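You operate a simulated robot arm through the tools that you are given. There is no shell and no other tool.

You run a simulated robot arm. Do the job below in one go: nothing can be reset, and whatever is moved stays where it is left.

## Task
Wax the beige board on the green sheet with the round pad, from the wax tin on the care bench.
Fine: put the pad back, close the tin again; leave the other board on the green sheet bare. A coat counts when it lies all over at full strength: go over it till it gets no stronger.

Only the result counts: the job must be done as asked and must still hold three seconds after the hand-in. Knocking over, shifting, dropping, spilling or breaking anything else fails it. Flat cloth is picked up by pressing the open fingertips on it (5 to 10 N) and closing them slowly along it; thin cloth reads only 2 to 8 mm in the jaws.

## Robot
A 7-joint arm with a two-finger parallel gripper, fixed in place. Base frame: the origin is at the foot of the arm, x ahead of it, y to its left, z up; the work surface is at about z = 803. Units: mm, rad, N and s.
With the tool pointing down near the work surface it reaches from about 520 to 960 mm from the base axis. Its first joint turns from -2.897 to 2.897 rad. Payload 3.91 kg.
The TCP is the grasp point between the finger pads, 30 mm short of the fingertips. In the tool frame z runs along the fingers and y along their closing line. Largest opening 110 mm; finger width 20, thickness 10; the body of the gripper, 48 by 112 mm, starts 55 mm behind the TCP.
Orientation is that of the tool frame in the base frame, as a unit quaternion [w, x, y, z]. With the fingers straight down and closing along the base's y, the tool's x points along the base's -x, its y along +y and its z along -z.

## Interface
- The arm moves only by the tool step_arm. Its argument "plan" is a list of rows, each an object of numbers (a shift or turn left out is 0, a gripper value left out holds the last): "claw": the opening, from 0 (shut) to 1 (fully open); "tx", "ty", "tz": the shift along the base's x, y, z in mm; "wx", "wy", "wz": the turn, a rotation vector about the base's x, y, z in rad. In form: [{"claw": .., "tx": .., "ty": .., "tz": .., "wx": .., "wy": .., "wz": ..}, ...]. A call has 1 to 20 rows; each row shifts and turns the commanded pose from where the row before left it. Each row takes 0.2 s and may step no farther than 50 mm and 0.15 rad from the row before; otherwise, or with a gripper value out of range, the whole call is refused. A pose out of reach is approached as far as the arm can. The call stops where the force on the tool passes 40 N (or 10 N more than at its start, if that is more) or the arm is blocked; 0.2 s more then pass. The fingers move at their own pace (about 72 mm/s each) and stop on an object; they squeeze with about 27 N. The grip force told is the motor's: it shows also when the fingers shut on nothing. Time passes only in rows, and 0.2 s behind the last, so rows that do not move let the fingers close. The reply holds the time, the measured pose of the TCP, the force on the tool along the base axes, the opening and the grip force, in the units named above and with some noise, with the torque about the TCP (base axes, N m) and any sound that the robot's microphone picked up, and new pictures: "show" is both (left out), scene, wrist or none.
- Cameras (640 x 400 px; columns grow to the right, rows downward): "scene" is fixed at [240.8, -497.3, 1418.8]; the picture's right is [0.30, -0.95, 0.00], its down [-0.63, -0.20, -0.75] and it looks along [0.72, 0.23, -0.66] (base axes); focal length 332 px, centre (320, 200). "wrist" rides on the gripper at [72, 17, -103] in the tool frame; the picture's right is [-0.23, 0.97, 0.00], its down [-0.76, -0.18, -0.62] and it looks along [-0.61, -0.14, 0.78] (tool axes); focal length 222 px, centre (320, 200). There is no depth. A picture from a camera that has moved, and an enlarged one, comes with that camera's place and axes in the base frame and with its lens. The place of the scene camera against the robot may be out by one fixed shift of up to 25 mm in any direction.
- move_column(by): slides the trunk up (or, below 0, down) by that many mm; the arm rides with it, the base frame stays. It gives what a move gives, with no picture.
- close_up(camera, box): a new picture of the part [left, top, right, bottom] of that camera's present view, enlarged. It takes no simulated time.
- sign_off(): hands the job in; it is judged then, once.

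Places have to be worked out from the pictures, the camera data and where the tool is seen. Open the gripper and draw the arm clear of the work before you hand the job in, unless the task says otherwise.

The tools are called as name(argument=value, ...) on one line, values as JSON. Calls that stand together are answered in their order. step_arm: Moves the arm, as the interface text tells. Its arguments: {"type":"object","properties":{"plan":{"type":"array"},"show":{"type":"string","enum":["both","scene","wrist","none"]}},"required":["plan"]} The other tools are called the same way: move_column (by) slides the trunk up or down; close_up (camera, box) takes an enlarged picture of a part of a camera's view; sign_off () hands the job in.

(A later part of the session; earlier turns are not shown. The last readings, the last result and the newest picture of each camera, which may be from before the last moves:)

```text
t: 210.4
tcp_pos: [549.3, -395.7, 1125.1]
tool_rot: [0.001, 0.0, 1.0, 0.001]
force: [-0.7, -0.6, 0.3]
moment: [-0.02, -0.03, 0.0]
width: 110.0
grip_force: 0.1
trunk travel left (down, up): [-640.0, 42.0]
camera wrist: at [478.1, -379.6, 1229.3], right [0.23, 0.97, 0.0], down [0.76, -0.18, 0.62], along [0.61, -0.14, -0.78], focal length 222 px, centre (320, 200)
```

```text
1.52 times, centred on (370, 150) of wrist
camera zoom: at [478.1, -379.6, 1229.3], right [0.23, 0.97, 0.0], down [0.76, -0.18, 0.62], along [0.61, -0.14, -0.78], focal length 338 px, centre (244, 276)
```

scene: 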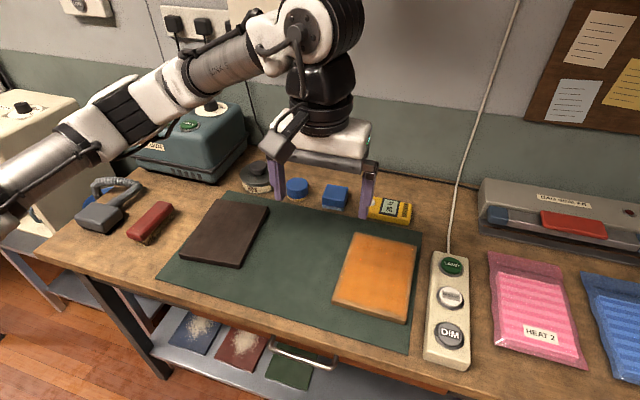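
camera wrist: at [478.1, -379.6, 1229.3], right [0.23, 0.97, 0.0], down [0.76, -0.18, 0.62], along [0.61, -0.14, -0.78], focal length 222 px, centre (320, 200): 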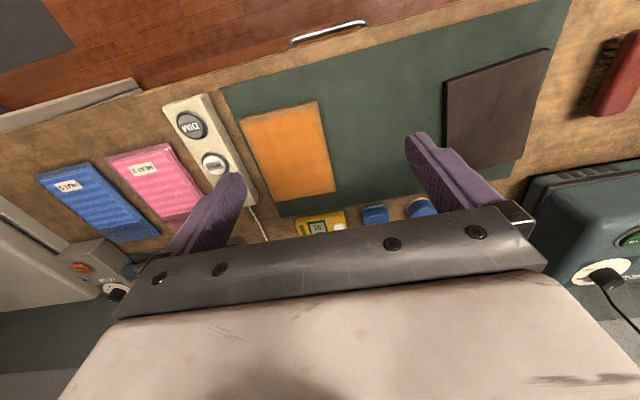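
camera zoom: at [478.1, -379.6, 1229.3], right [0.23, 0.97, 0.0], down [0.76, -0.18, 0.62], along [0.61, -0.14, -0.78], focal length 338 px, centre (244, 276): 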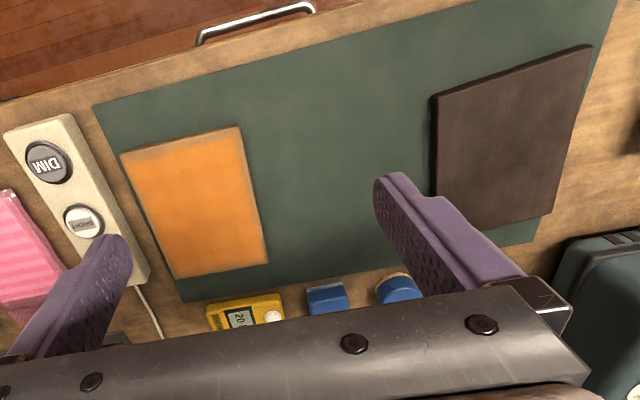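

The overview looks good, but I want a closer look at the near edge against the far edge of the board from this steeper angle.

close_up(camera="wrist", box=[225, 90, 345, 210])

close_up(camera="wrist", box=[232, 92, 332, 142])

close_up(camera="wrist", box=[250, 160, 350, 210])

```text
3.33 times, centred on (285, 150) of wrist
camera zoom: at [478.1, -379.6, 1229.3], right [0.23, 0.97, 0.0], down [0.76, -0.18, 0.62], along [0.61, -0.14, -0.78], focal length 740 px, centre (437, 367)
```

zoom: 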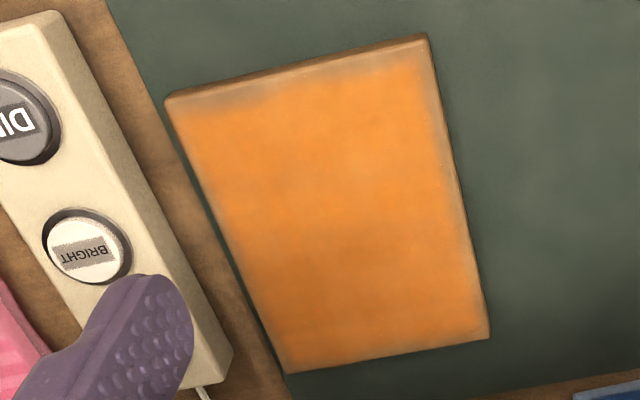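

```text
6.40 times, centred on (282, 117) of wrist
camera zoom: at [478.1, -379.6, 1229.3], right [0.23, 0.97, 0.0], down [0.76, -0.18, 0.62], along [0.61, -0.14, -0.78], focal length 1422 px, centre (563, 731)
```

zoom: 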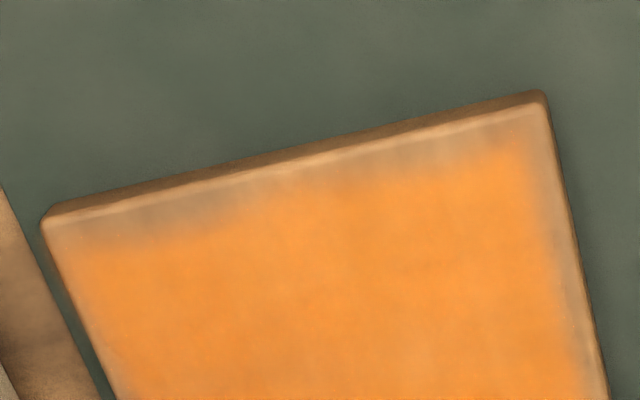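

```text
6.40 times, centred on (300, 185) of wrist
camera zoom: at [478.1, -379.6, 1229.3], right [0.23, 0.97, 0.0], down [0.76, -0.18, 0.62], along [0.61, -0.14, -0.78], focal length 1422 px, centre (448, 296)
```

zoom: 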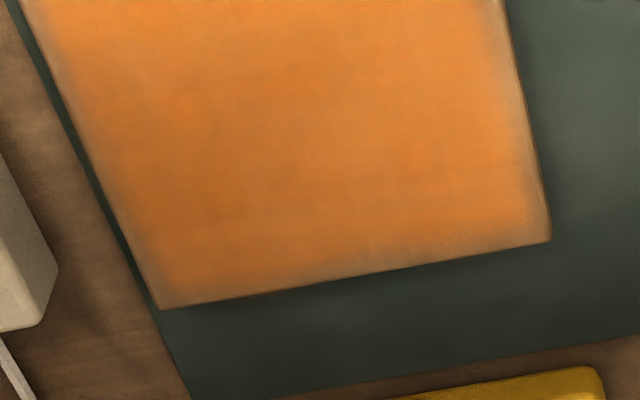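

This view shows the near edge really is paler (about 13 mm) than the far and right edges, and the left edge slightly so. The leaning pad worked the far/right side, and by the last pass it was probably dry. I'll reopen the tin, reload with a square grip and redo the near and left edges slowly. First I fly back over the tin.

step_arm(plan=[{"tx": 32, "ty": 27, "tz": -10, "claw": 0.72}, {"tx": 32, "ty": 27, "tz": -10}, {"tx": 32, "ty": 27, "tz": -15}, {"tx": 32, "ty": 27, "tz": -15}, {"tx": 32, "ty": 27, "tz": -20}, {"tx": 32, "ty": 27, "tz": -20}, {"tx": 32, "ty": 27, "tz": -20}, {"tx": 32, "ty": 27, "tz": -20}, {"tx": 32, "ty": 27, "tz": -20}, {"tx": 33, "ty": 28, "tz": -15}, {"tx": 33, "ty": 29, "tz": -10}, {}], show="both")

close_up(camera="wrist", box=[160, 40, 480, 240])

```text
t: 213.1
tcp_pos: [902.8, -94.1, 950.0]
tool_rot: [0.001, 0.002, 1.0, 0.0]
force: [-0.1, 0.0, -0.4]
moment: [-0.03, 0.01, 0.01]
width: 78.9
grip_force: 0.1
trunk travel left (down, up): [-640.0, 42.0]
camera wrist: at [830.8, -78.5, 1053.6], right [0.23, 0.97, 0.0], down [0.76, -0.18, 0.62], along [0.61, -0.14, -0.78], focal length 222 px, centre (320, 200)
```

scene: 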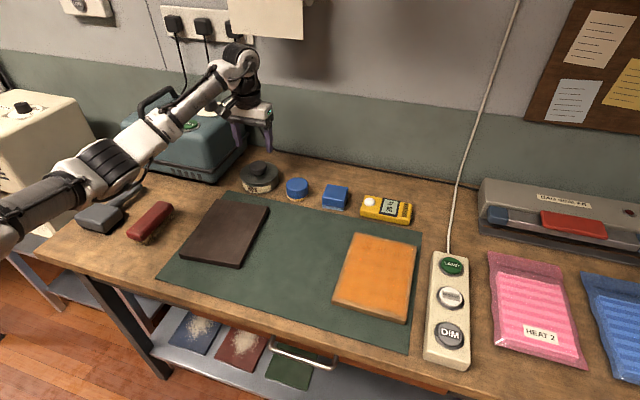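
wrist: 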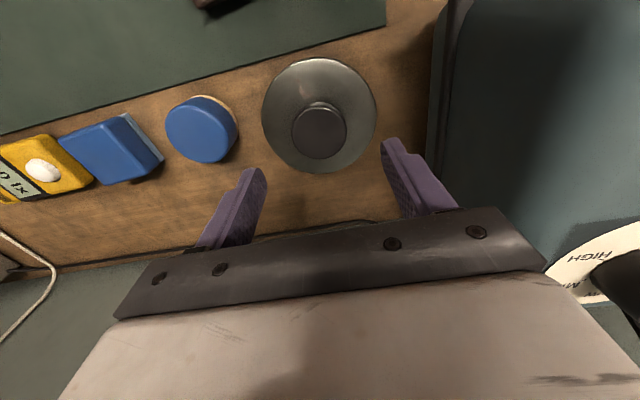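

```text
2.00 times, centred on (320, 140) of wrist
camera zoom: at [830.8, -78.5, 1053.6], right [0.23, 0.97, 0.0], down [0.76, -0.18, 0.62], along [0.61, -0.14, -0.78], focal length 444 px, centre (320, 320)
```

zoom: 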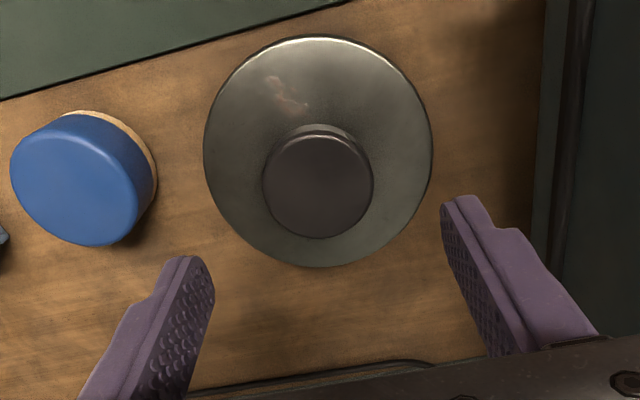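

The knob is 2-3 mm off the tool axis. I trim, descend to the knob and grip it.

step_arm(plan=[{"tx": 2, "ty": -1.8, "tz": -25}, {"tz": -25}, {"tz": -16}, {"tz": -8}, {"claw": 0.5}, {"claw": 0.3}, {"claw": 0.0}, {}, {}], show="both")

close_up(camera="scene", box=[235, 140, 291, 190])

```text
t: 215.1
tcp_pos: [904.3, -97.4, 876.4]
tool_rot: [0.001, 0.001, 1.0, 0.0]
force: [-0.2, 0.1, -0.2]
moment: [-0.02, 0.0, 0.03]
width: 48.4
grip_force: 26.9
trunk travel left (down, up): [-640.0, 42.0]
heard: snap
camera wrist: at [832.6, -81.6, 980.0], right [0.23, 0.97, 0.0], down [0.76, -0.18, 0.62], along [0.61, -0.14, -0.78], focal length 222 px, centre (320, 200)
```

scene: 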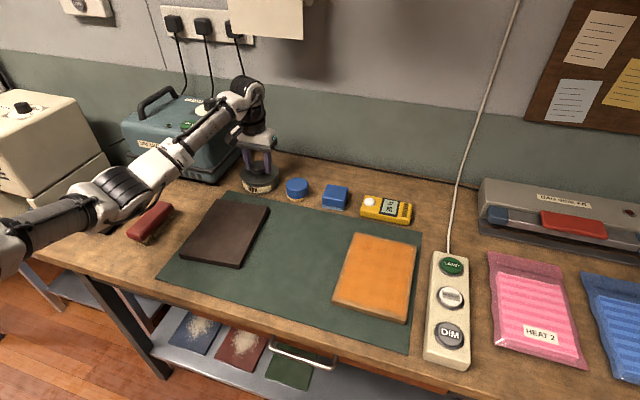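
wrist: 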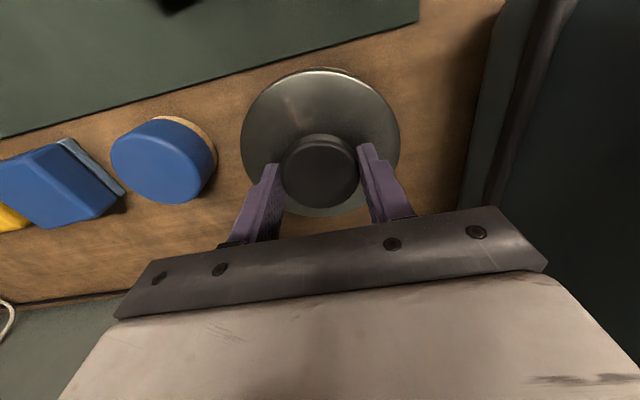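

```text
8.00 times, centred on (263, 165) of scene
camera zoom: at [240.8, -497.3, 1418.8], right [0.3, -0.95, 0.0], down [-0.63, -0.2, -0.75], along [0.72, 0.23, -0.66], focal length 2660 px, centre (776, 480)
```

zoom: 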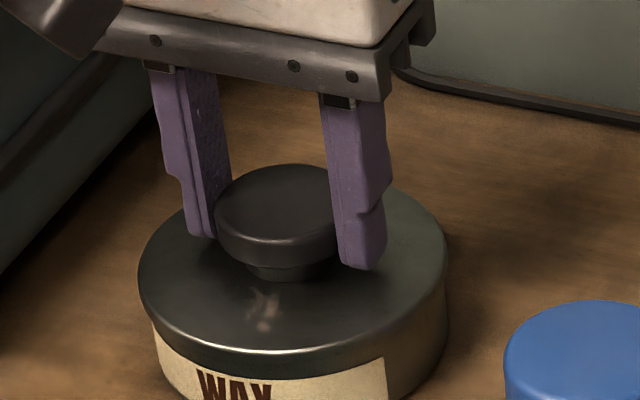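

The snap tells it is unlatched. I lift the lid and carry it to the same free spot on the sheet.

step_arm(plan=[{"tz": 5}, {"tz": 15}, {"tz": 30}, {"tz": 30}, {"tx": -24, "ty": -33}, {"tx": -24, "ty": -33}, {"tx": -24, "ty": -33}, {"tx": -24, "ty": -33}, {"tx": -24, "ty": -33}, {"tx": -24, "ty": -33}, {"tz": -30}, {"tz": -30}, {"tz": -25}, {"tz": -12}, {"tz": -5}, {}], show="both")

```text
t: 218.4
tcp_pos: [759.3, -293.9, 854.3]
tool_rot: [0.001, 0.001, 1.0, 0.001]
force: [-0.2, -0.7, -0.1]
moment: [-0.01, -0.02, 0.0]
width: 48.3
grip_force: 26.3
trunk travel left (down, up): [-640.0, 42.0]
camera wrist: at [688.1, -278.1, 958.1], right [0.23, 0.97, 0.0], down [0.76, -0.18, 0.62], along [0.61, -0.14, -0.78], focal length 222 px, centre (320, 200)
```

scene: 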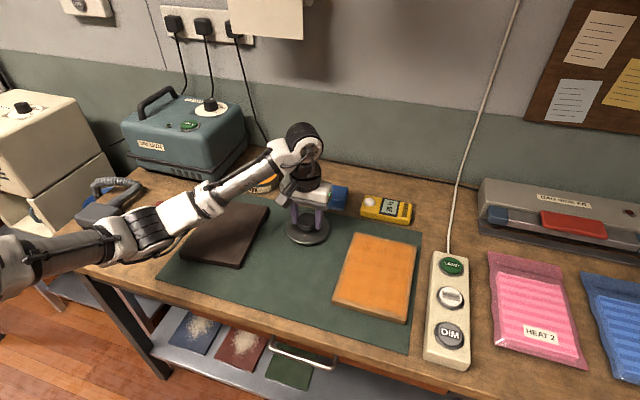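
wrist: 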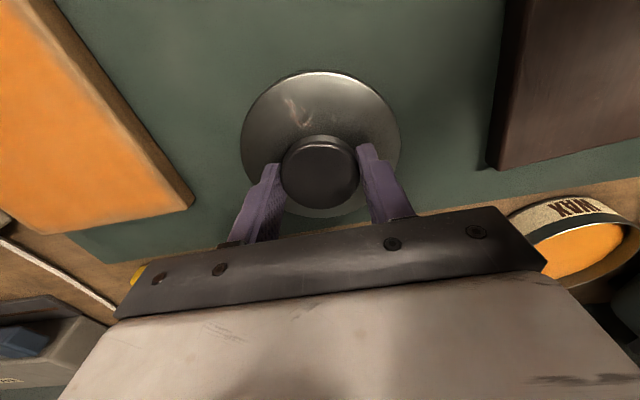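

step_arm(plan=[{"tz": -3}, {"tz": -2}, {"tz": -1}, {}], show="none")

```text
t: 219.4
tcp_pos: [759.5, -294.2, 849.2]
tool_rot: [0.002, 0.001, 1.0, 0.001]
force: [-0.1, -0.2, 0.1]
moment: [-0.01, -0.05, 0.0]
width: 48.4
grip_force: 27.2
trunk travel left (down, up): [-640.0, 42.0]
```

step_arm(plan=[{"tz": -1}, {"tz": -0.7}, {}], show="none")

```text
t: 220.2
tcp_pos: [760.4, -293.1, 847.7]
tool_rot: [0.0, 0.0, 1.0, 0.001]
force: [0.2, -1.3, 4.5]
moment: [0.02, 0.16, 0.01]
width: 48.5
grip_force: 27.4
trunk travel left (down, up): [-640.0, 42.0]
```

The lid touches the sheet. I release it, rise, and go over to the pad.

step_arm(plan=[{"tz": 0.5}, {"claw": 0.72}, {}, {"tz": 10}, {"tz": 30}, {"tz": 45}, {"tx": 31, "ty": 18.5}, {"tx": 31, "ty": 18.5}, {"tx": 31, "ty": 18.5, "claw": 0.8}, {}], show="both")

close_up(camera="wrist", box=[160, 40, 480, 240])

```text
t: 222.4
tcp_pos: [852.7, -238.9, 933.3]
tool_rot: [0.001, 0.001, 1.0, 0.0]
force: [-0.2, -0.6, 0.1]
moment: [0.03, 0.0, -0.03]
width: 87.7
grip_force: 0.0
trunk travel left (down, up): [-640.0, 42.0]
camera wrist: at [781.3, -224.0, 1036.4], right [0.23, 0.97, 0.0], down [0.76, -0.18, 0.62], along [0.61, -0.14, -0.78], focal length 222 px, centre (320, 200)
```

scene: 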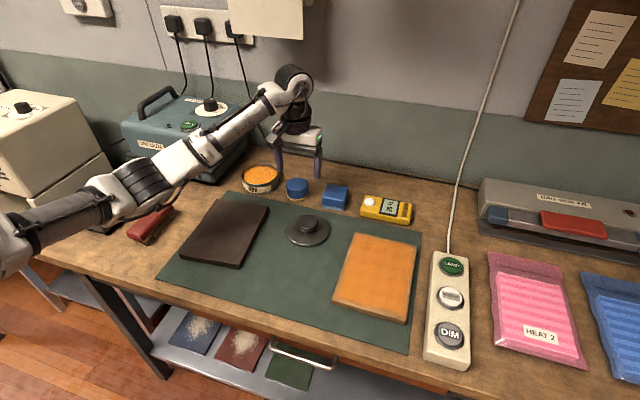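
wrist: 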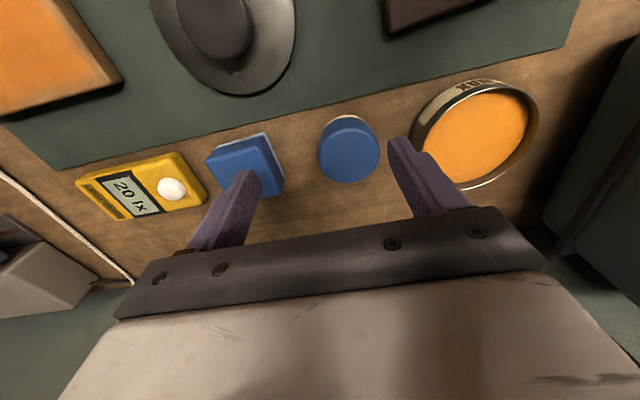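

```text
2.00 times, centred on (320, 140) of wrist
camera zoom: at [781.3, -224.0, 1036.4], right [0.23, 0.97, 0.0], down [0.76, -0.18, 0.62], along [0.61, -0.14, -0.78], focal length 444 px, centre (320, 320)
```

zoom: 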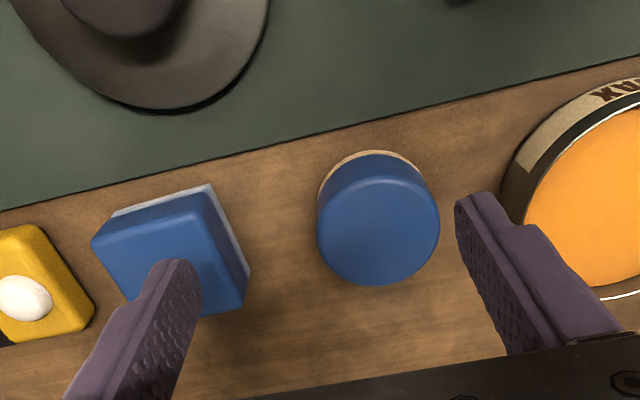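

The pad is 33 mm ahead and 20 mm to the left. I move over it, descend and check the centring.

step_arm(plan=[{"tx": 32.5, "ty": 20}, {"tz": -30}, {"tz": -30}, {"tz": -19}, {"tz": -5}, {}], show="wrist")

close_up(camera="wrist", box=[160, 40, 480, 240])

```text
t: 223.8
tcp_pos: [884.8, -220.6, 847.7]
tool_rot: [0.001, 0.0, 1.0, 0.001]
force: [-0.6, 0.2, 0.3]
moment: [-0.02, -0.02, 0.01]
width: 88.3
grip_force: 0.1
trunk travel left (down, up): [-640.0, 42.0]
camera wrist: at [813.3, -204.1, 952.1], right [0.23, 0.97, 0.0], down [0.76, -0.18, 0.62], along [0.61, -0.14, -0.78], focal length 222 px, centre (320, 200)
```

wrist: 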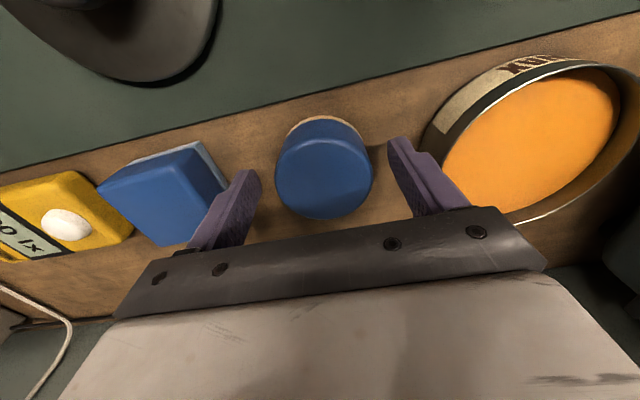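

```text
2.00 times, centred on (320, 140) of wrist
camera zoom: at [813.3, -204.1, 952.1], right [0.23, 0.97, 0.0], down [0.76, -0.18, 0.62], along [0.61, -0.14, -0.78], focal length 444 px, centre (320, 320)
```

zoom: 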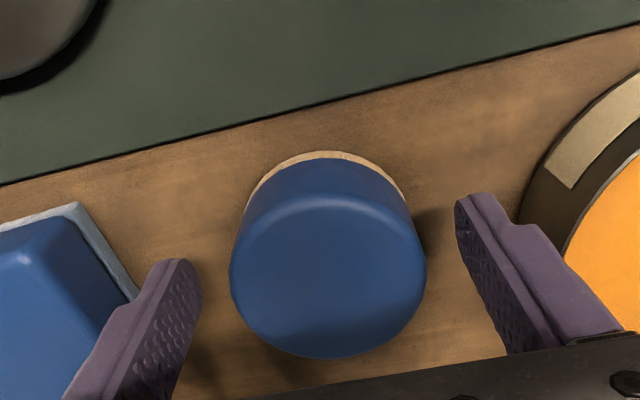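

Nearly centred; I trim 2 mm in +y, close and lift the pad.

step_arm(plan=[{"ty": 2}, {"claw": 0.65}, {"claw": 0.5}, {"claw": 0.0}, {}, {}, {"tz": 15}, {"tz": 35}, {"tz": 35}, {"tx": 10, "ty": 40}, {"tx": 10, "ty": 40}, {"ty": 42}, {}], show="both")

close_up(camera="wrist", box=[160, 40, 480, 240])

close_up(camera="scene", box=[215, 100, 315, 200])

```text
t: 226.7
tcp_pos: [904.0, -93.9, 935.2]
tool_rot: [0.001, 0.001, 1.0, 0.001]
force: [0.0, 0.0, -0.7]
moment: [-0.01, 0.0, 0.05]
width: 59.2
grip_force: 26.5
trunk travel left (down, up): [-640.0, 42.0]
camera wrist: at [833.2, -78.0, 1038.6], right [0.23, 0.97, 0.0], down [0.76, -0.18, 0.62], along [0.61, -0.14, -0.78], focal length 222 px, centre (320, 200)
```

scene: 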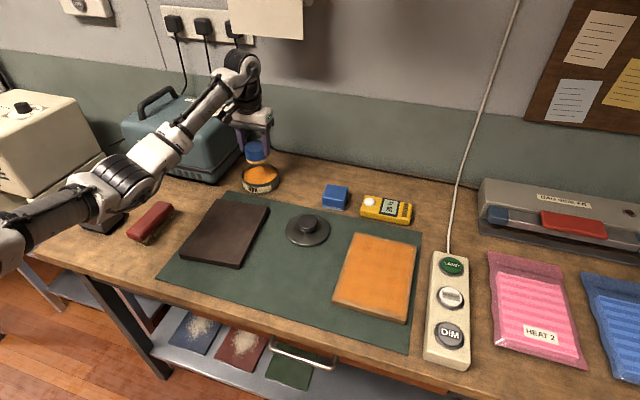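
wrist: 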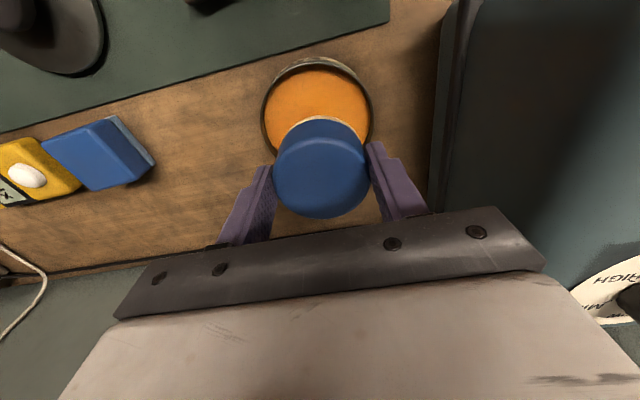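

```text
2.00 times, centred on (320, 140) of wrist
camera zoom: at [833.2, -78.0, 1038.6], right [0.23, 0.97, 0.0], down [0.76, -0.18, 0.62], along [0.61, -0.14, -0.78], focal length 444 px, centre (320, 320)
```

zoom: 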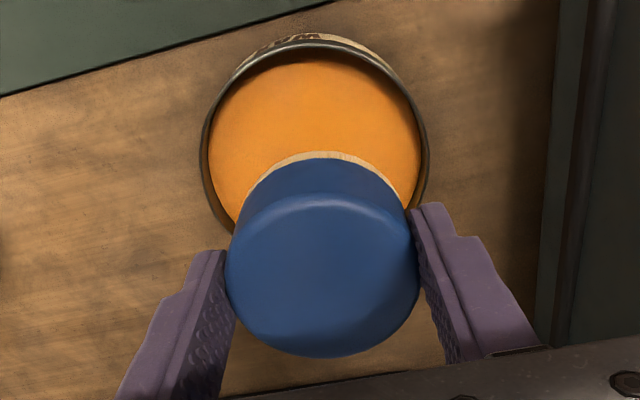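

```text
4.00 times, centred on (265, 150) of scene
camera zoom: at [240.8, -497.3, 1418.8], right [0.3, -0.95, 0.0], down [-0.63, -0.2, -0.75], along [0.72, 0.23, -0.66], focal length 1330 px, centre (540, 400)
```

zoom: 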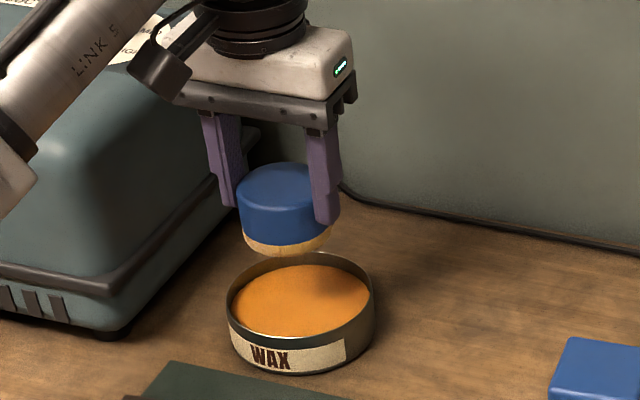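

The pad is centred over the open tin. I lower it onto the wax and press to about 20 N, as in the first successful loading.

step_arm(plan=[{"tz": -25}, {"tz": -25}, {"tz": -5}, {"tz": -3}, {}], show="none")

step_arm(plan=[{"tz": -2}, {"tz": -1.5}, {}], show="none")

```text
t: 227.8
tcp_pos: [905.3, -96.6, 877.8]
tool_rot: [0.0, 0.0, 1.0, 0.001]
force: [0.1, -0.9, -0.4]
moment: [-0.01, -0.01, 0.0]
width: 59.3
grip_force: 26.7
trunk travel left (down, up): [-640.0, 42.0]
```

```text
t: 228.7
tcp_pos: [904.4, -95.2, 875.3]
tool_rot: [0.003, 0.001, 1.0, 0.0]
force: [1.2, -3.0, 11.0]
moment: [-0.08, 0.1, 0.04]
width: 58.9
grip_force: 26.7
trunk travel left (down, up): [-640.0, 42.0]
```

step_arm(plan=[{"tz": -1.5}, {}, {}, {}], show="both")

close_up(camera="scene", box=[215, 120, 315, 200])

```text
t: 229.7
tcp_pos: [904.5, -95.9, 875.0]
tool_rot: [0.004, 0.0, 1.0, 0.0]
force: [6.2, 1.1, 24.4]
moment: [0.06, -0.17, 0.0]
width: 59.0
grip_force: 26.7
trunk travel left (down, up): [-640.0, 42.0]
camera wrist: at [832.5, -78.9, 977.8], right [0.23, 0.97, 0.0], down [0.76, -0.18, 0.63], along [0.61, -0.14, -0.78], focal length 222 px, centre (320, 200)
```

scene: 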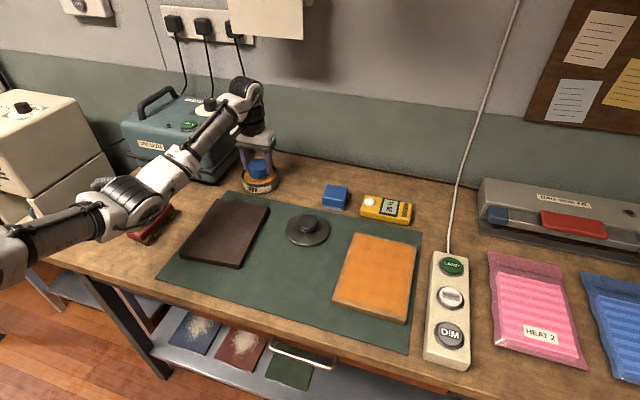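
wrist: 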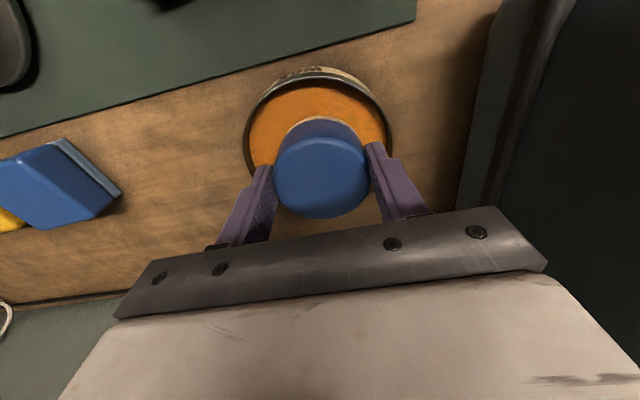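

```text
5.00 times, centred on (265, 160) of scene
camera zoom: at [240.8, -497.3, 1418.8], right [0.3, -0.95, 0.0], down [-0.63, -0.2, -0.75], along [0.72, 0.23, -0.66], focal length 1662 px, centre (595, 400)
```

zoom: 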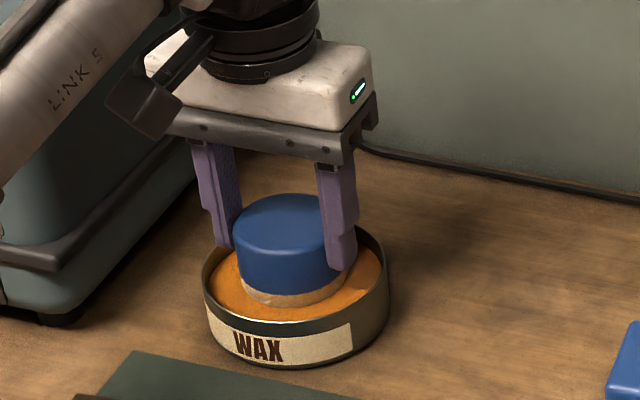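

Pressed at 24 N. I lift out and carry the pad to the near-left corner of the board again.

step_arm(plan=[{"tz": 8}, {"tz": 25}, {"tz": 38}, {"tx": -32, "ty": -32}, {"tx": -32, "ty": -32}, {"tx": -32, "ty": -32}, {"tx": -32, "ty": -32}, {"tx": -32, "ty": -32}, {"tx": -32, "ty": -32}, {"tx": -32, "ty": -32}, {"tx": -32, "ty": -32}, {"tx": -32, "ty": -32}, {"tx": -32, "ty": -32}, {"tz": -35}, {"tz": -28}, {}], show="both")

close_up(camera="wrist", box=[160, 60, 480, 240])

```text
t: 233.1
tcp_pos: [584.1, -414.3, 880.0]
tool_rot: [0.002, 0.001, 1.0, 0.001]
force: [0.1, -0.4, -0.9]
moment: [-0.01, -0.03, -0.02]
width: 59.0
grip_force: 26.5
trunk travel left (down, up): [-640.0, 42.0]
camera wrist: at [512.4, -397.7, 982.6], right [0.23, 0.97, 0.0], down [0.76, -0.18, 0.62], along [0.61, -0.14, -0.78], focal length 222 px, centre (320, 200)
```

scene: 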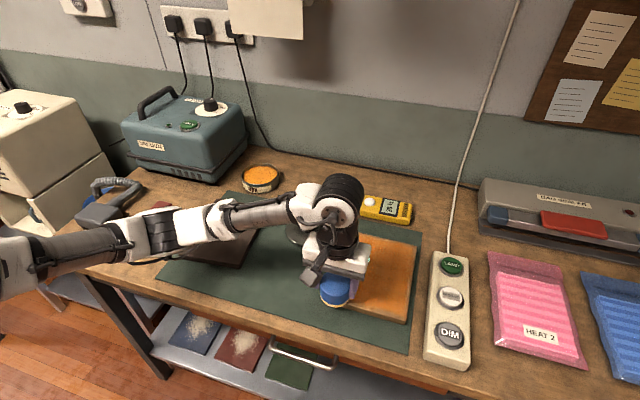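
wrist: 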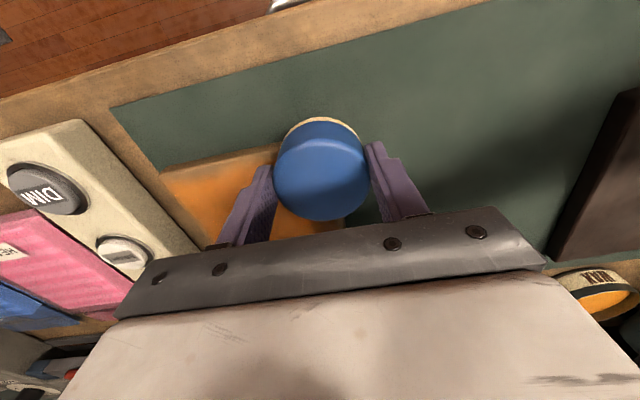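

```text
2.00 times, centred on (320, 150) of wrist
camera zoom: at [512.4, -397.7, 982.6], right [0.23, 0.97, 0.0], down [0.76, -0.18, 0.62], along [0.61, -0.14, -0.78], focal length 444 px, centre (320, 300)
```

zoom: 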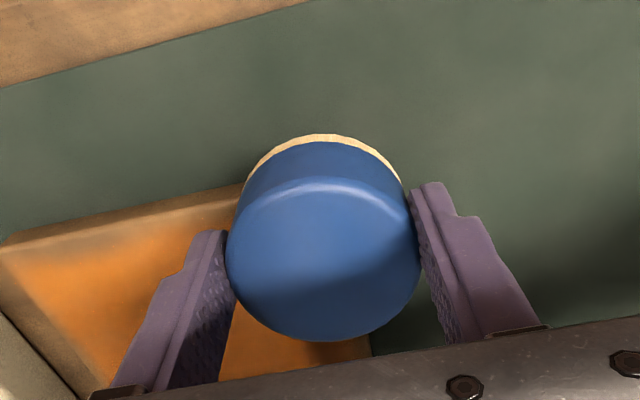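

By the wrist view the pad centre would sit right on the near edge here, where it can tip; that may be why earlier edge strokes failed. I shift 10 mm inward and 6 mm from the left edge, and lower to contact.

step_arm(plan=[{"tx": 10, "ty": -6, "tz": -6}, {"tz": -3}, {"tz": -2}, {}], show="none")

```text
t: 234.1
tcp_pos: [594.7, -420.8, 868.9]
tool_rot: [0.001, 0.001, 1.0, -0.001]
force: [-0.2, -0.2, 6.4]
moment: [0.03, -0.02, -0.04]
width: 59.2
grip_force: 26.8
trunk travel left (down, up): [-640.0, 42.0]
```

Contact at 6 N. I add pressure and make a slow stroke along the near edge.

step_arm(plan=[{"tz": -0.8}, {"ty": -8}, {"ty": -8}, {"ty": -8}, {"ty": -8}, {"ty": -8}, {"ty": -8}, {"ty": -8}, {"ty": -8}], show="both")

close_up(camera="wrist", box=[240, 50, 500, 220])

close_up(camera="scene", box=[325, 275, 415, 330])

```text
t: 236.1
tcp_pos: [595.1, -483.9, 870.1]
tool_rot: [0.001, 0.001, 1.0, 0.001]
force: [-0.6, 7.6, 21.2]
moment: [0.39, -0.14, 0.04]
width: 59.3
grip_force: 27.2
trunk travel left (down, up): [-640.0, 42.0]
camera wrist: at [522.9, -468.1, 972.1], right [0.23, 0.97, 0.0], down [0.76, -0.18, 0.63], along [0.61, -0.14, -0.78], focal length 222 px, centre (320, 200)
```

scene: 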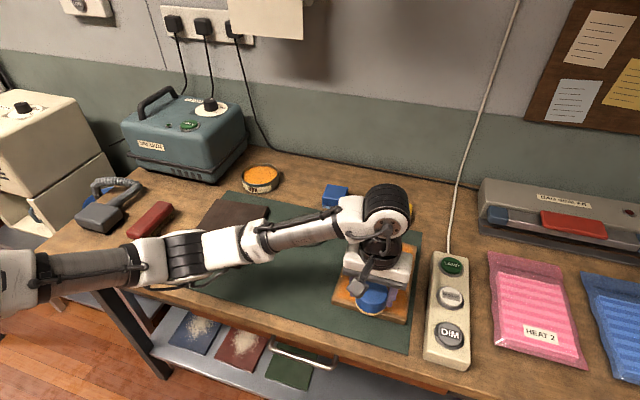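
wrist: 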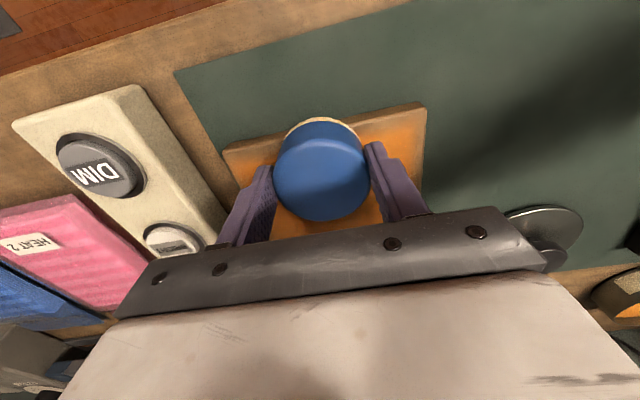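

```text
2.35 times, centred on (370, 135) of wrist
camera zoom: at [522.9, -468.1, 972.1], right [0.23, 0.97, 0.0], down [0.76, -0.18, 0.63], along [0.61, -0.14, -0.78], focal length 523 px, centre (202, 353)
```

zoom: 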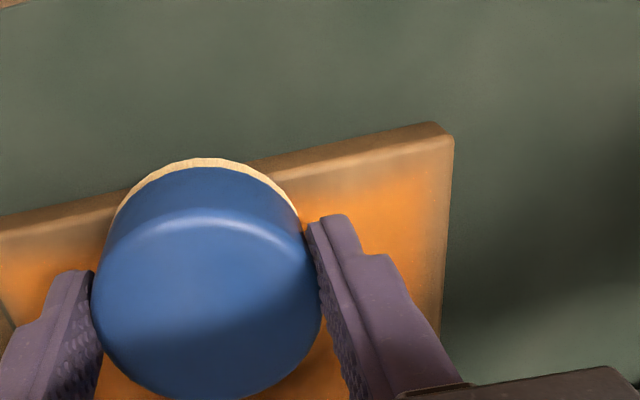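

```text
7.11 times, centred on (370, 302) of scene
camera zoom: at [240.8, -497.3, 1418.8], right [0.3, -0.95, 0.0], down [-0.63, -0.2, -0.75], along [0.72, 0.23, -0.66], focal length 2364 px, centre (-36, -529)
```

zoom: 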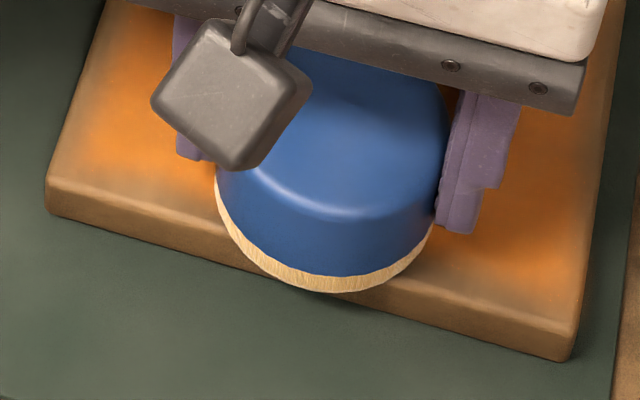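

The picture still shows the rim band right beside the pad. I lift off and view the board from above (pad held aside) to see whether this stroke changed anything.

step_arm(plan=[{"tz": 15}, {"tz": 40}, {"tz": 45, "ty": 15}, {"tz": 45, "ty": 20, "tx": -5}, {"tz": 45, "ty": 20, "tx": -10}, {"tz": 40, "ty": 25, "tx": -10}, {"tz": 20, "ty": 40, "tx": -10}, {"ty": 45, "tx": -5}, {"ty": 20}, {}], show="both")

close_up(camera="wrist", box=[150, 80, 290, 220])

close_up(camera="scene", box=[325, 275, 415, 330])

```text
refused: row 5 steps farther than a row can; nothing moved
```

```text
2.86 times, centred on (220, 150) of wrist
camera zoom: at [522.9, -468.1, 972.1], right [0.23, 0.97, 0.0], down [0.76, -0.18, 0.63], along [0.61, -0.14, -0.78], focal length 635 px, centre (606, 343)
```

zoom: 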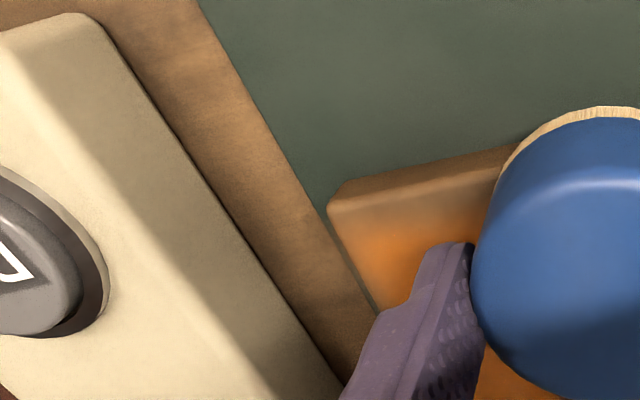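

```text
7.11 times, centred on (370, 302) of scene
camera zoom: at [240.8, -497.3, 1418.8], right [0.3, -0.95, 0.0], down [-0.63, -0.2, -0.75], along [0.72, 0.23, -0.66], focal length 2364 px, centre (-36, -529)
```

zoom: 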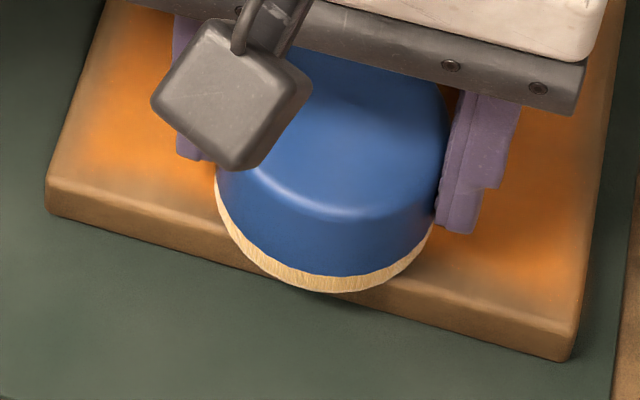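

That call was refused (a row was slightly too long). While still on the board, I make a decisive test: slow strokes along to the near-right part and repeated short strokes across the near edge there.

step_arm(plan=[{"ty": -8}, {"ty": -8}, {"ty": -8}, {"ty": -8}, {"ty": -8}, {"tx": 9}, {"tx": 9}, {"tx": 9}, {"tx": -9}, {"tx": -9}, {"tx": -9}, {"tx": -5}, {"tx": 9}, {"tx": 9}, {"tx": 9}, {"tx": -9}, {"tx": -9}, {"tx": -9}, {"tx": -2}], show="none")

step_arm(plan=[{"tz": 15}, {"tz": 40}, {"tz": 45, "ty": 15}, {"tz": 40, "ty": 20, "tx": -5}, {"tz": 40, "ty": 20, "tx": -10}, {"tz": 35, "ty": 25, "tx": -10}, {"tz": 20, "ty": 40, "tx": -10}, {"tz": 15, "ty": 45, "tx": -5}, {"ty": 45}, {"ty": 20}, {}], show="both")

close_up(camera="wrist", box=[150, 80, 290, 220])

close_up(camera="scene", box=[325, 275, 415, 330])

```text
t: 240.1
tcp_pos: [587.7, -523.8, 870.1]
tool_rot: [0.001, 0.0, 1.0, 0.0]
force: [5.9, 0.2, 14.9]
moment: [0.04, -0.43, 0.0]
width: 59.1
grip_force: 26.9
trunk travel left (down, up): [-640.0, 42.0]
```

```text
t: 242.4
tcp_pos: [547.1, -294.4, 1115.9]
tool_rot: [0.0, 0.001, 1.0, 0.0]
force: [-0.1, 0.9, -0.5]
moment: [0.03, 0.02, -0.05]
width: 59.2
grip_force: 27.4
trunk travel left (down, up): [-640.0, 42.0]
camera wrist: at [476.2, -277.9, 1219.8], right [0.23, 0.97, 0.0], down [0.76, -0.18, 0.62], along [0.61, -0.14, -0.78], focal length 222 px, centre (320, 200)
```

scene: 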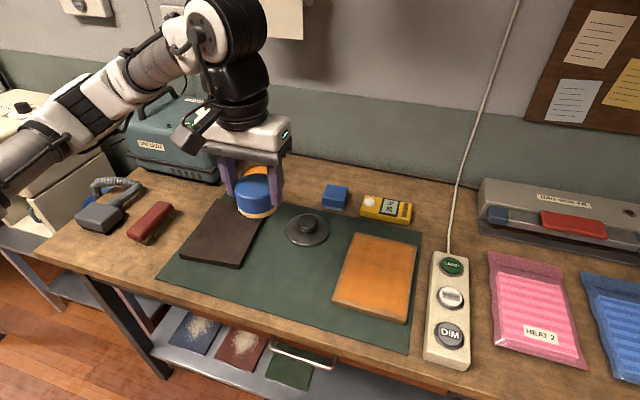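
wrist: 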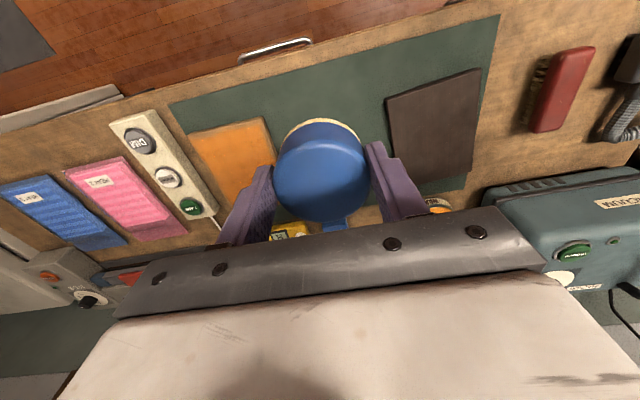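

```text
2.86 times, centred on (220, 150) of wrist
camera zoom: at [476.2, -277.9, 1219.8], right [0.23, 0.97, 0.0], down [0.76, -0.18, 0.62], along [0.61, -0.14, -0.78], focal length 635 px, centre (606, 343)
```

zoom: 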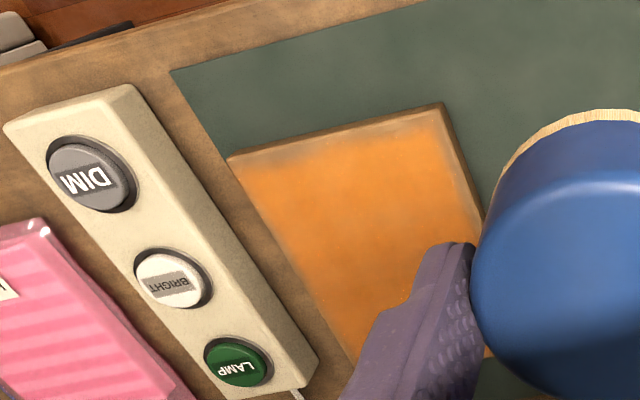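

```text
7.11 times, centred on (370, 302) of scene
camera zoom: at [240.8, -497.3, 1418.8], right [0.3, -0.95, 0.0], down [-0.63, -0.2, -0.75], along [0.72, 0.23, -0.66], focal length 2364 px, centre (-36, -529)
```

zoom: 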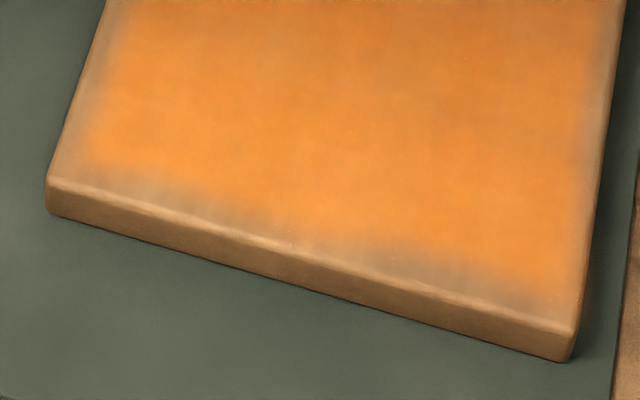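

Even after repeated rubbing with fresh wax the rim looks exactly the same, so it is a fixed rendering of the board's edge and the coat is at its maximum. I take the pad back to its place.

step_arm(plan=[{"tx": 37.5, "ty": 8, "tz": -19}, {"tx": 37.5, "ty": 8, "tz": -19}, {"tx": 37.5, "ty": 8, "tz": -19}, {"tx": 37.5, "ty": 8, "tz": -19}, {"tx": 37.5, "ty": 8, "tz": -19}, {"tx": 37.5, "ty": 8, "tz": -19}, {"tx": 37.5, "ty": 9, "tz": -19}, {"tx": 37.5, "ty": 9, "tz": -19}, {"tx": 37.5, "ty": 9, "tz": -19}, {"tz": -30}, {"tz": -30}, {"tz": -20}, {}], show="both")

close_up(camera="scene", box=[210, 140, 370, 240])

```text
t: 245.2
tcp_pos: [883.5, -217.8, 865.7]
tool_rot: [0.001, 0.001, 1.0, 0.001]
force: [-0.3, -0.5, -0.3]
moment: [0.02, -0.03, 0.03]
width: 59.3
grip_force: 26.8
trunk travel left (down, up): [-640.0, 42.0]
camera wrist: at [812.6, -202.0, 969.3], right [0.23, 0.97, 0.0], down [0.76, -0.18, 0.62], along [0.61, -0.14, -0.78], focal length 222 px, centre (320, 200)
```

scene: 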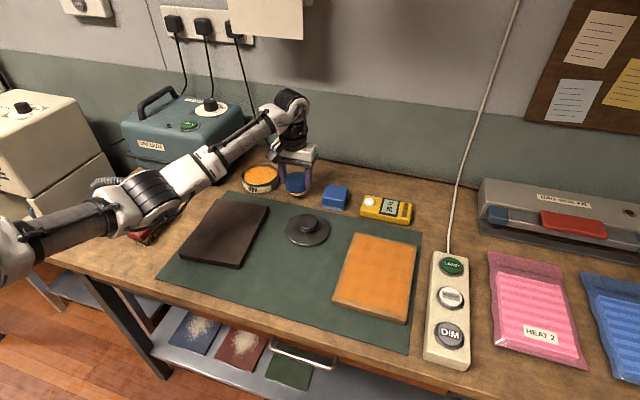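
wrist: 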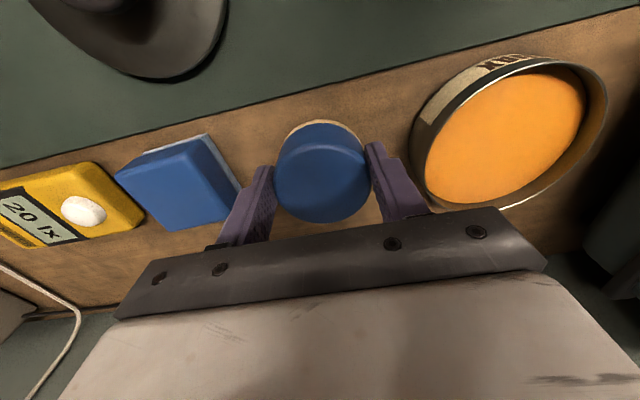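

```text
4.00 times, centred on (290, 190) of scene
camera zoom: at [240.8, -497.3, 1418.8], right [0.3, -0.95, 0.0], down [-0.63, -0.2, -0.75], along [0.72, 0.23, -0.66], focal length 1330 px, centre (440, 240)
```

zoom: 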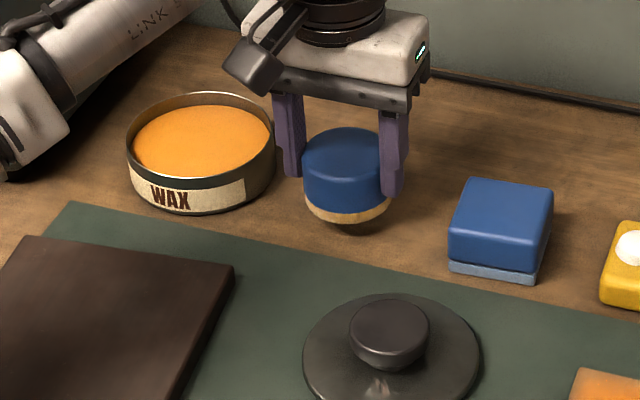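

The pad hovers over its spot. I lower it in steps to the bench.

step_arm(plan=[{"tx": 1, "ty": -1.5, "tz": -10}, {"tz": -4}, {"tz": -2}, {}], show="none")

step_arm(plan=[{"tz": -1}, {"tz": -1}, {}], show="none")

```text
t: 246.2
tcp_pos: [885.2, -221.9, 849.8]
tool_rot: [0.001, 0.001, 1.0, 0.0]
force: [0.6, 1.1, -1.1]
moment: [0.02, 0.04, -0.02]
width: 59.3
grip_force: 27.4
trunk travel left (down, up): [-640.0, 42.0]
```

```text
t: 247.1
tcp_pos: [886.3, -220.9, 848.0]
tool_rot: [0.001, 0.001, 1.0, 0.001]
force: [0.6, 0.3, -0.8]
moment: [0.02, 0.01, -0.02]
width: 59.5
grip_force: 27.5
trunk travel left (down, up): [-640.0, 42.0]
```

step_arm(plan=[{"tz": -1}, {"tz": -0.7}, {}], show="none")

```text
t: 247.8
tcp_pos: [886.2, -221.5, 846.6]
tool_rot: [0.002, 0.001, 1.0, 0.001]
force: [1.8, -1.3, 1.2]
moment: [-0.02, 0.04, 0.02]
width: 59.3
grip_force: 26.6
trunk travel left (down, up): [-640.0, 42.0]
```

step_arm(plan=[{"tz": -0.7}, {}], show="none")

step_arm(plan=[{"claw": 0.8}, {}, {"tz": 10}, {"tz": 30}, {"tz": 50}, {}], show="both")

close_up(camera="scene", box=[210, 140, 370, 240])

```text
t: 248.4
tcp_pos: [886.9, -220.1, 847.4]
tool_rot: [0.001, 0.001, 1.0, 0.0]
force: [-0.9, 0.0, 5.4]
moment: [-0.04, 0.1, -0.01]
width: 59.2
grip_force: 27.1
trunk travel left (down, up): [-640.0, 42.0]
```

```text
t: 249.8
tcp_pos: [887.2, -221.0, 936.2]
tool_rot: [0.001, 0.002, 1.0, 0.001]
force: [-0.2, 0.1, -0.1]
moment: [-0.02, -0.03, 0.01]
width: 87.9
grip_force: 0.0
trunk travel left (down, up): [-640.0, 42.0]
camera wrist: at [815.3, -204.8, 1038.8], right [0.23, 0.97, 0.0], down [0.76, -0.18, 0.62], along [0.61, -0.14, -0.78], focal length 222 px, centre (320, 200)
```

scene: 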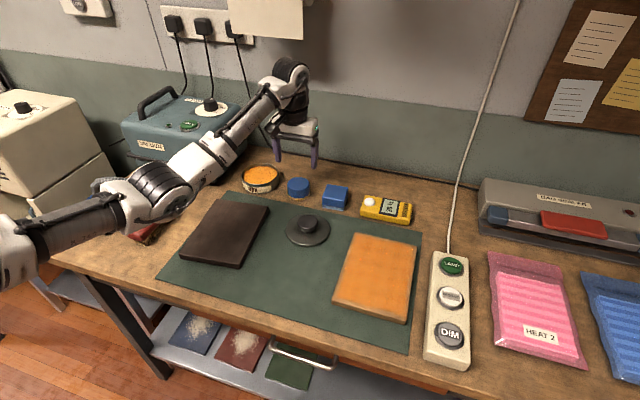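
wrist: 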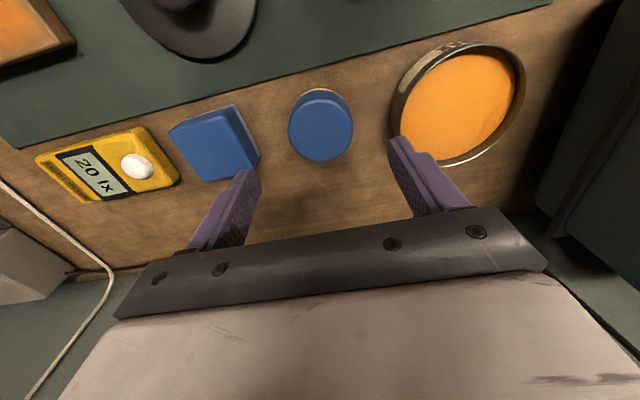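

```text
4.00 times, centred on (290, 190) of scene
camera zoom: at [240.8, -497.3, 1418.8], right [0.3, -0.95, 0.0], down [-0.63, -0.2, -0.75], along [0.72, 0.23, -0.66], focal length 1330 px, centre (440, 240)
```

zoom: 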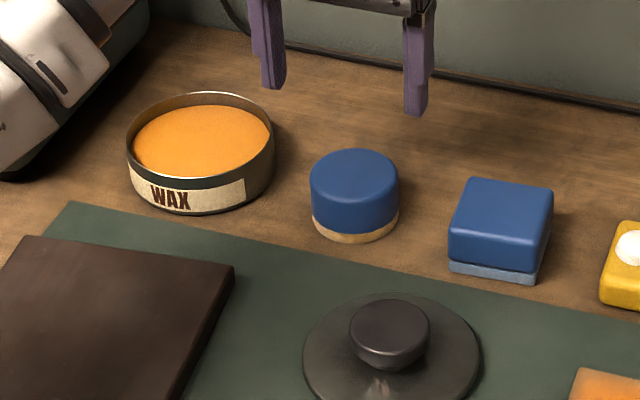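

The pad is back within about 4 mm. Now the lid: I move over its knob and check the alignment.

step_arm(plan=[{"tx": -32, "ty": -18, "claw": 0.72}, {"tx": -32, "ty": -18}, {"tx": -32, "ty": -18}, {"tx": -30.5, "ty": -19}, {}], show="wrist")

close_up(camera="wrist", box=[160, 40, 480, 240])

```text
t: 251.1
tcp_pos: [758.7, -293.9, 934.3]
tool_rot: [-0.001, 0.0, 1.0, 0.001]
force: [-0.6, 0.2, -0.2]
moment: [0.0, 0.02, -0.01]
width: 79.5
grip_force: 0.0
trunk travel left (down, up): [-640.0, 42.0]
camera wrist: at [687.2, -278.4, 1038.0], right [0.23, 0.97, 0.0], down [0.76, -0.18, 0.62], along [0.61, -0.14, -0.78], focal length 222 px, centre (320, 200)
```

wrist: 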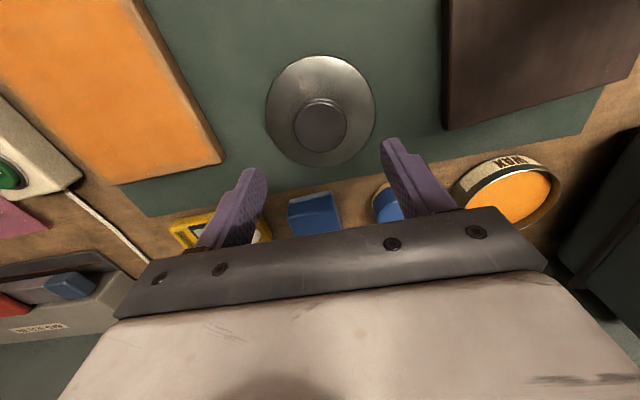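

```text
2.00 times, centred on (320, 140) of wrist
camera zoom: at [687.2, -278.4, 1038.0], right [0.23, 0.97, 0.0], down [0.76, -0.18, 0.62], along [0.61, -0.14, -0.78], focal length 444 px, centre (320, 320)
```

zoom: 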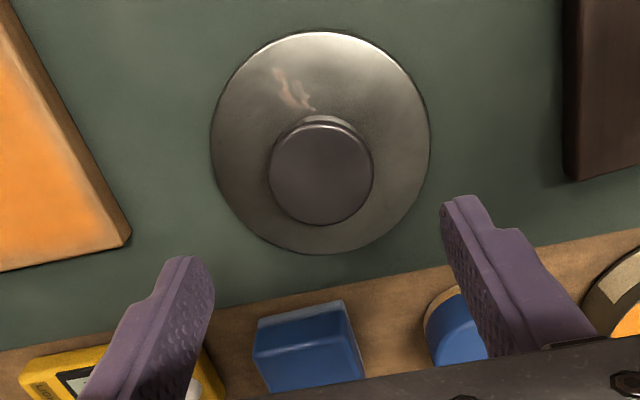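

The knob is 2.5 mm ahead. I trim, descend and grip it.

step_arm(plan=[{"tx": 2.5, "ty": -0.5}, {"tz": -30}, {"tz": -30}, {"tz": -20}, {"tz": -6}, {"claw": 0.5}, {"claw": 0.3}, {"claw": 0.0}, {}, {}], show="both")

```text
t: 253.2
tcp_pos: [761.6, -293.6, 848.9]
tool_rot: [0.001, 0.0, 1.0, 0.0]
force: [1.2, -0.3, 0.2]
moment: [0.01, -0.02, 0.02]
width: 48.3
grip_force: 26.0
trunk travel left (down, up): [-640.0, 42.0]
camera wrist: at [690.4, -278.5, 953.5], right [0.23, 0.97, 0.0], down [0.76, -0.18, 0.62], along [0.61, -0.14, -0.78], focal length 222 px, centre (320, 200)
```

scene: 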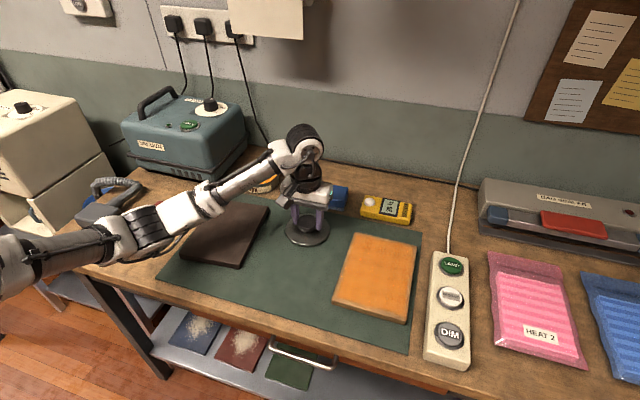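
wrist: 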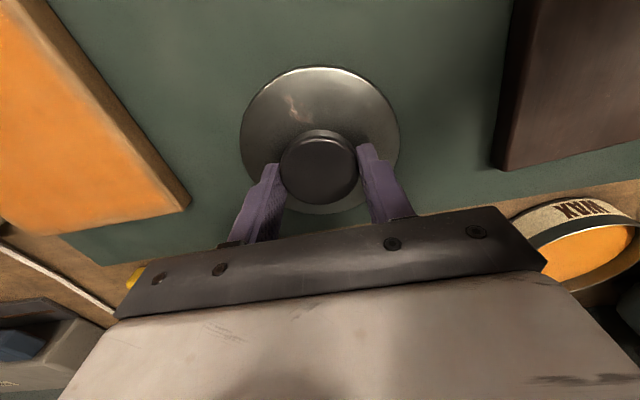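

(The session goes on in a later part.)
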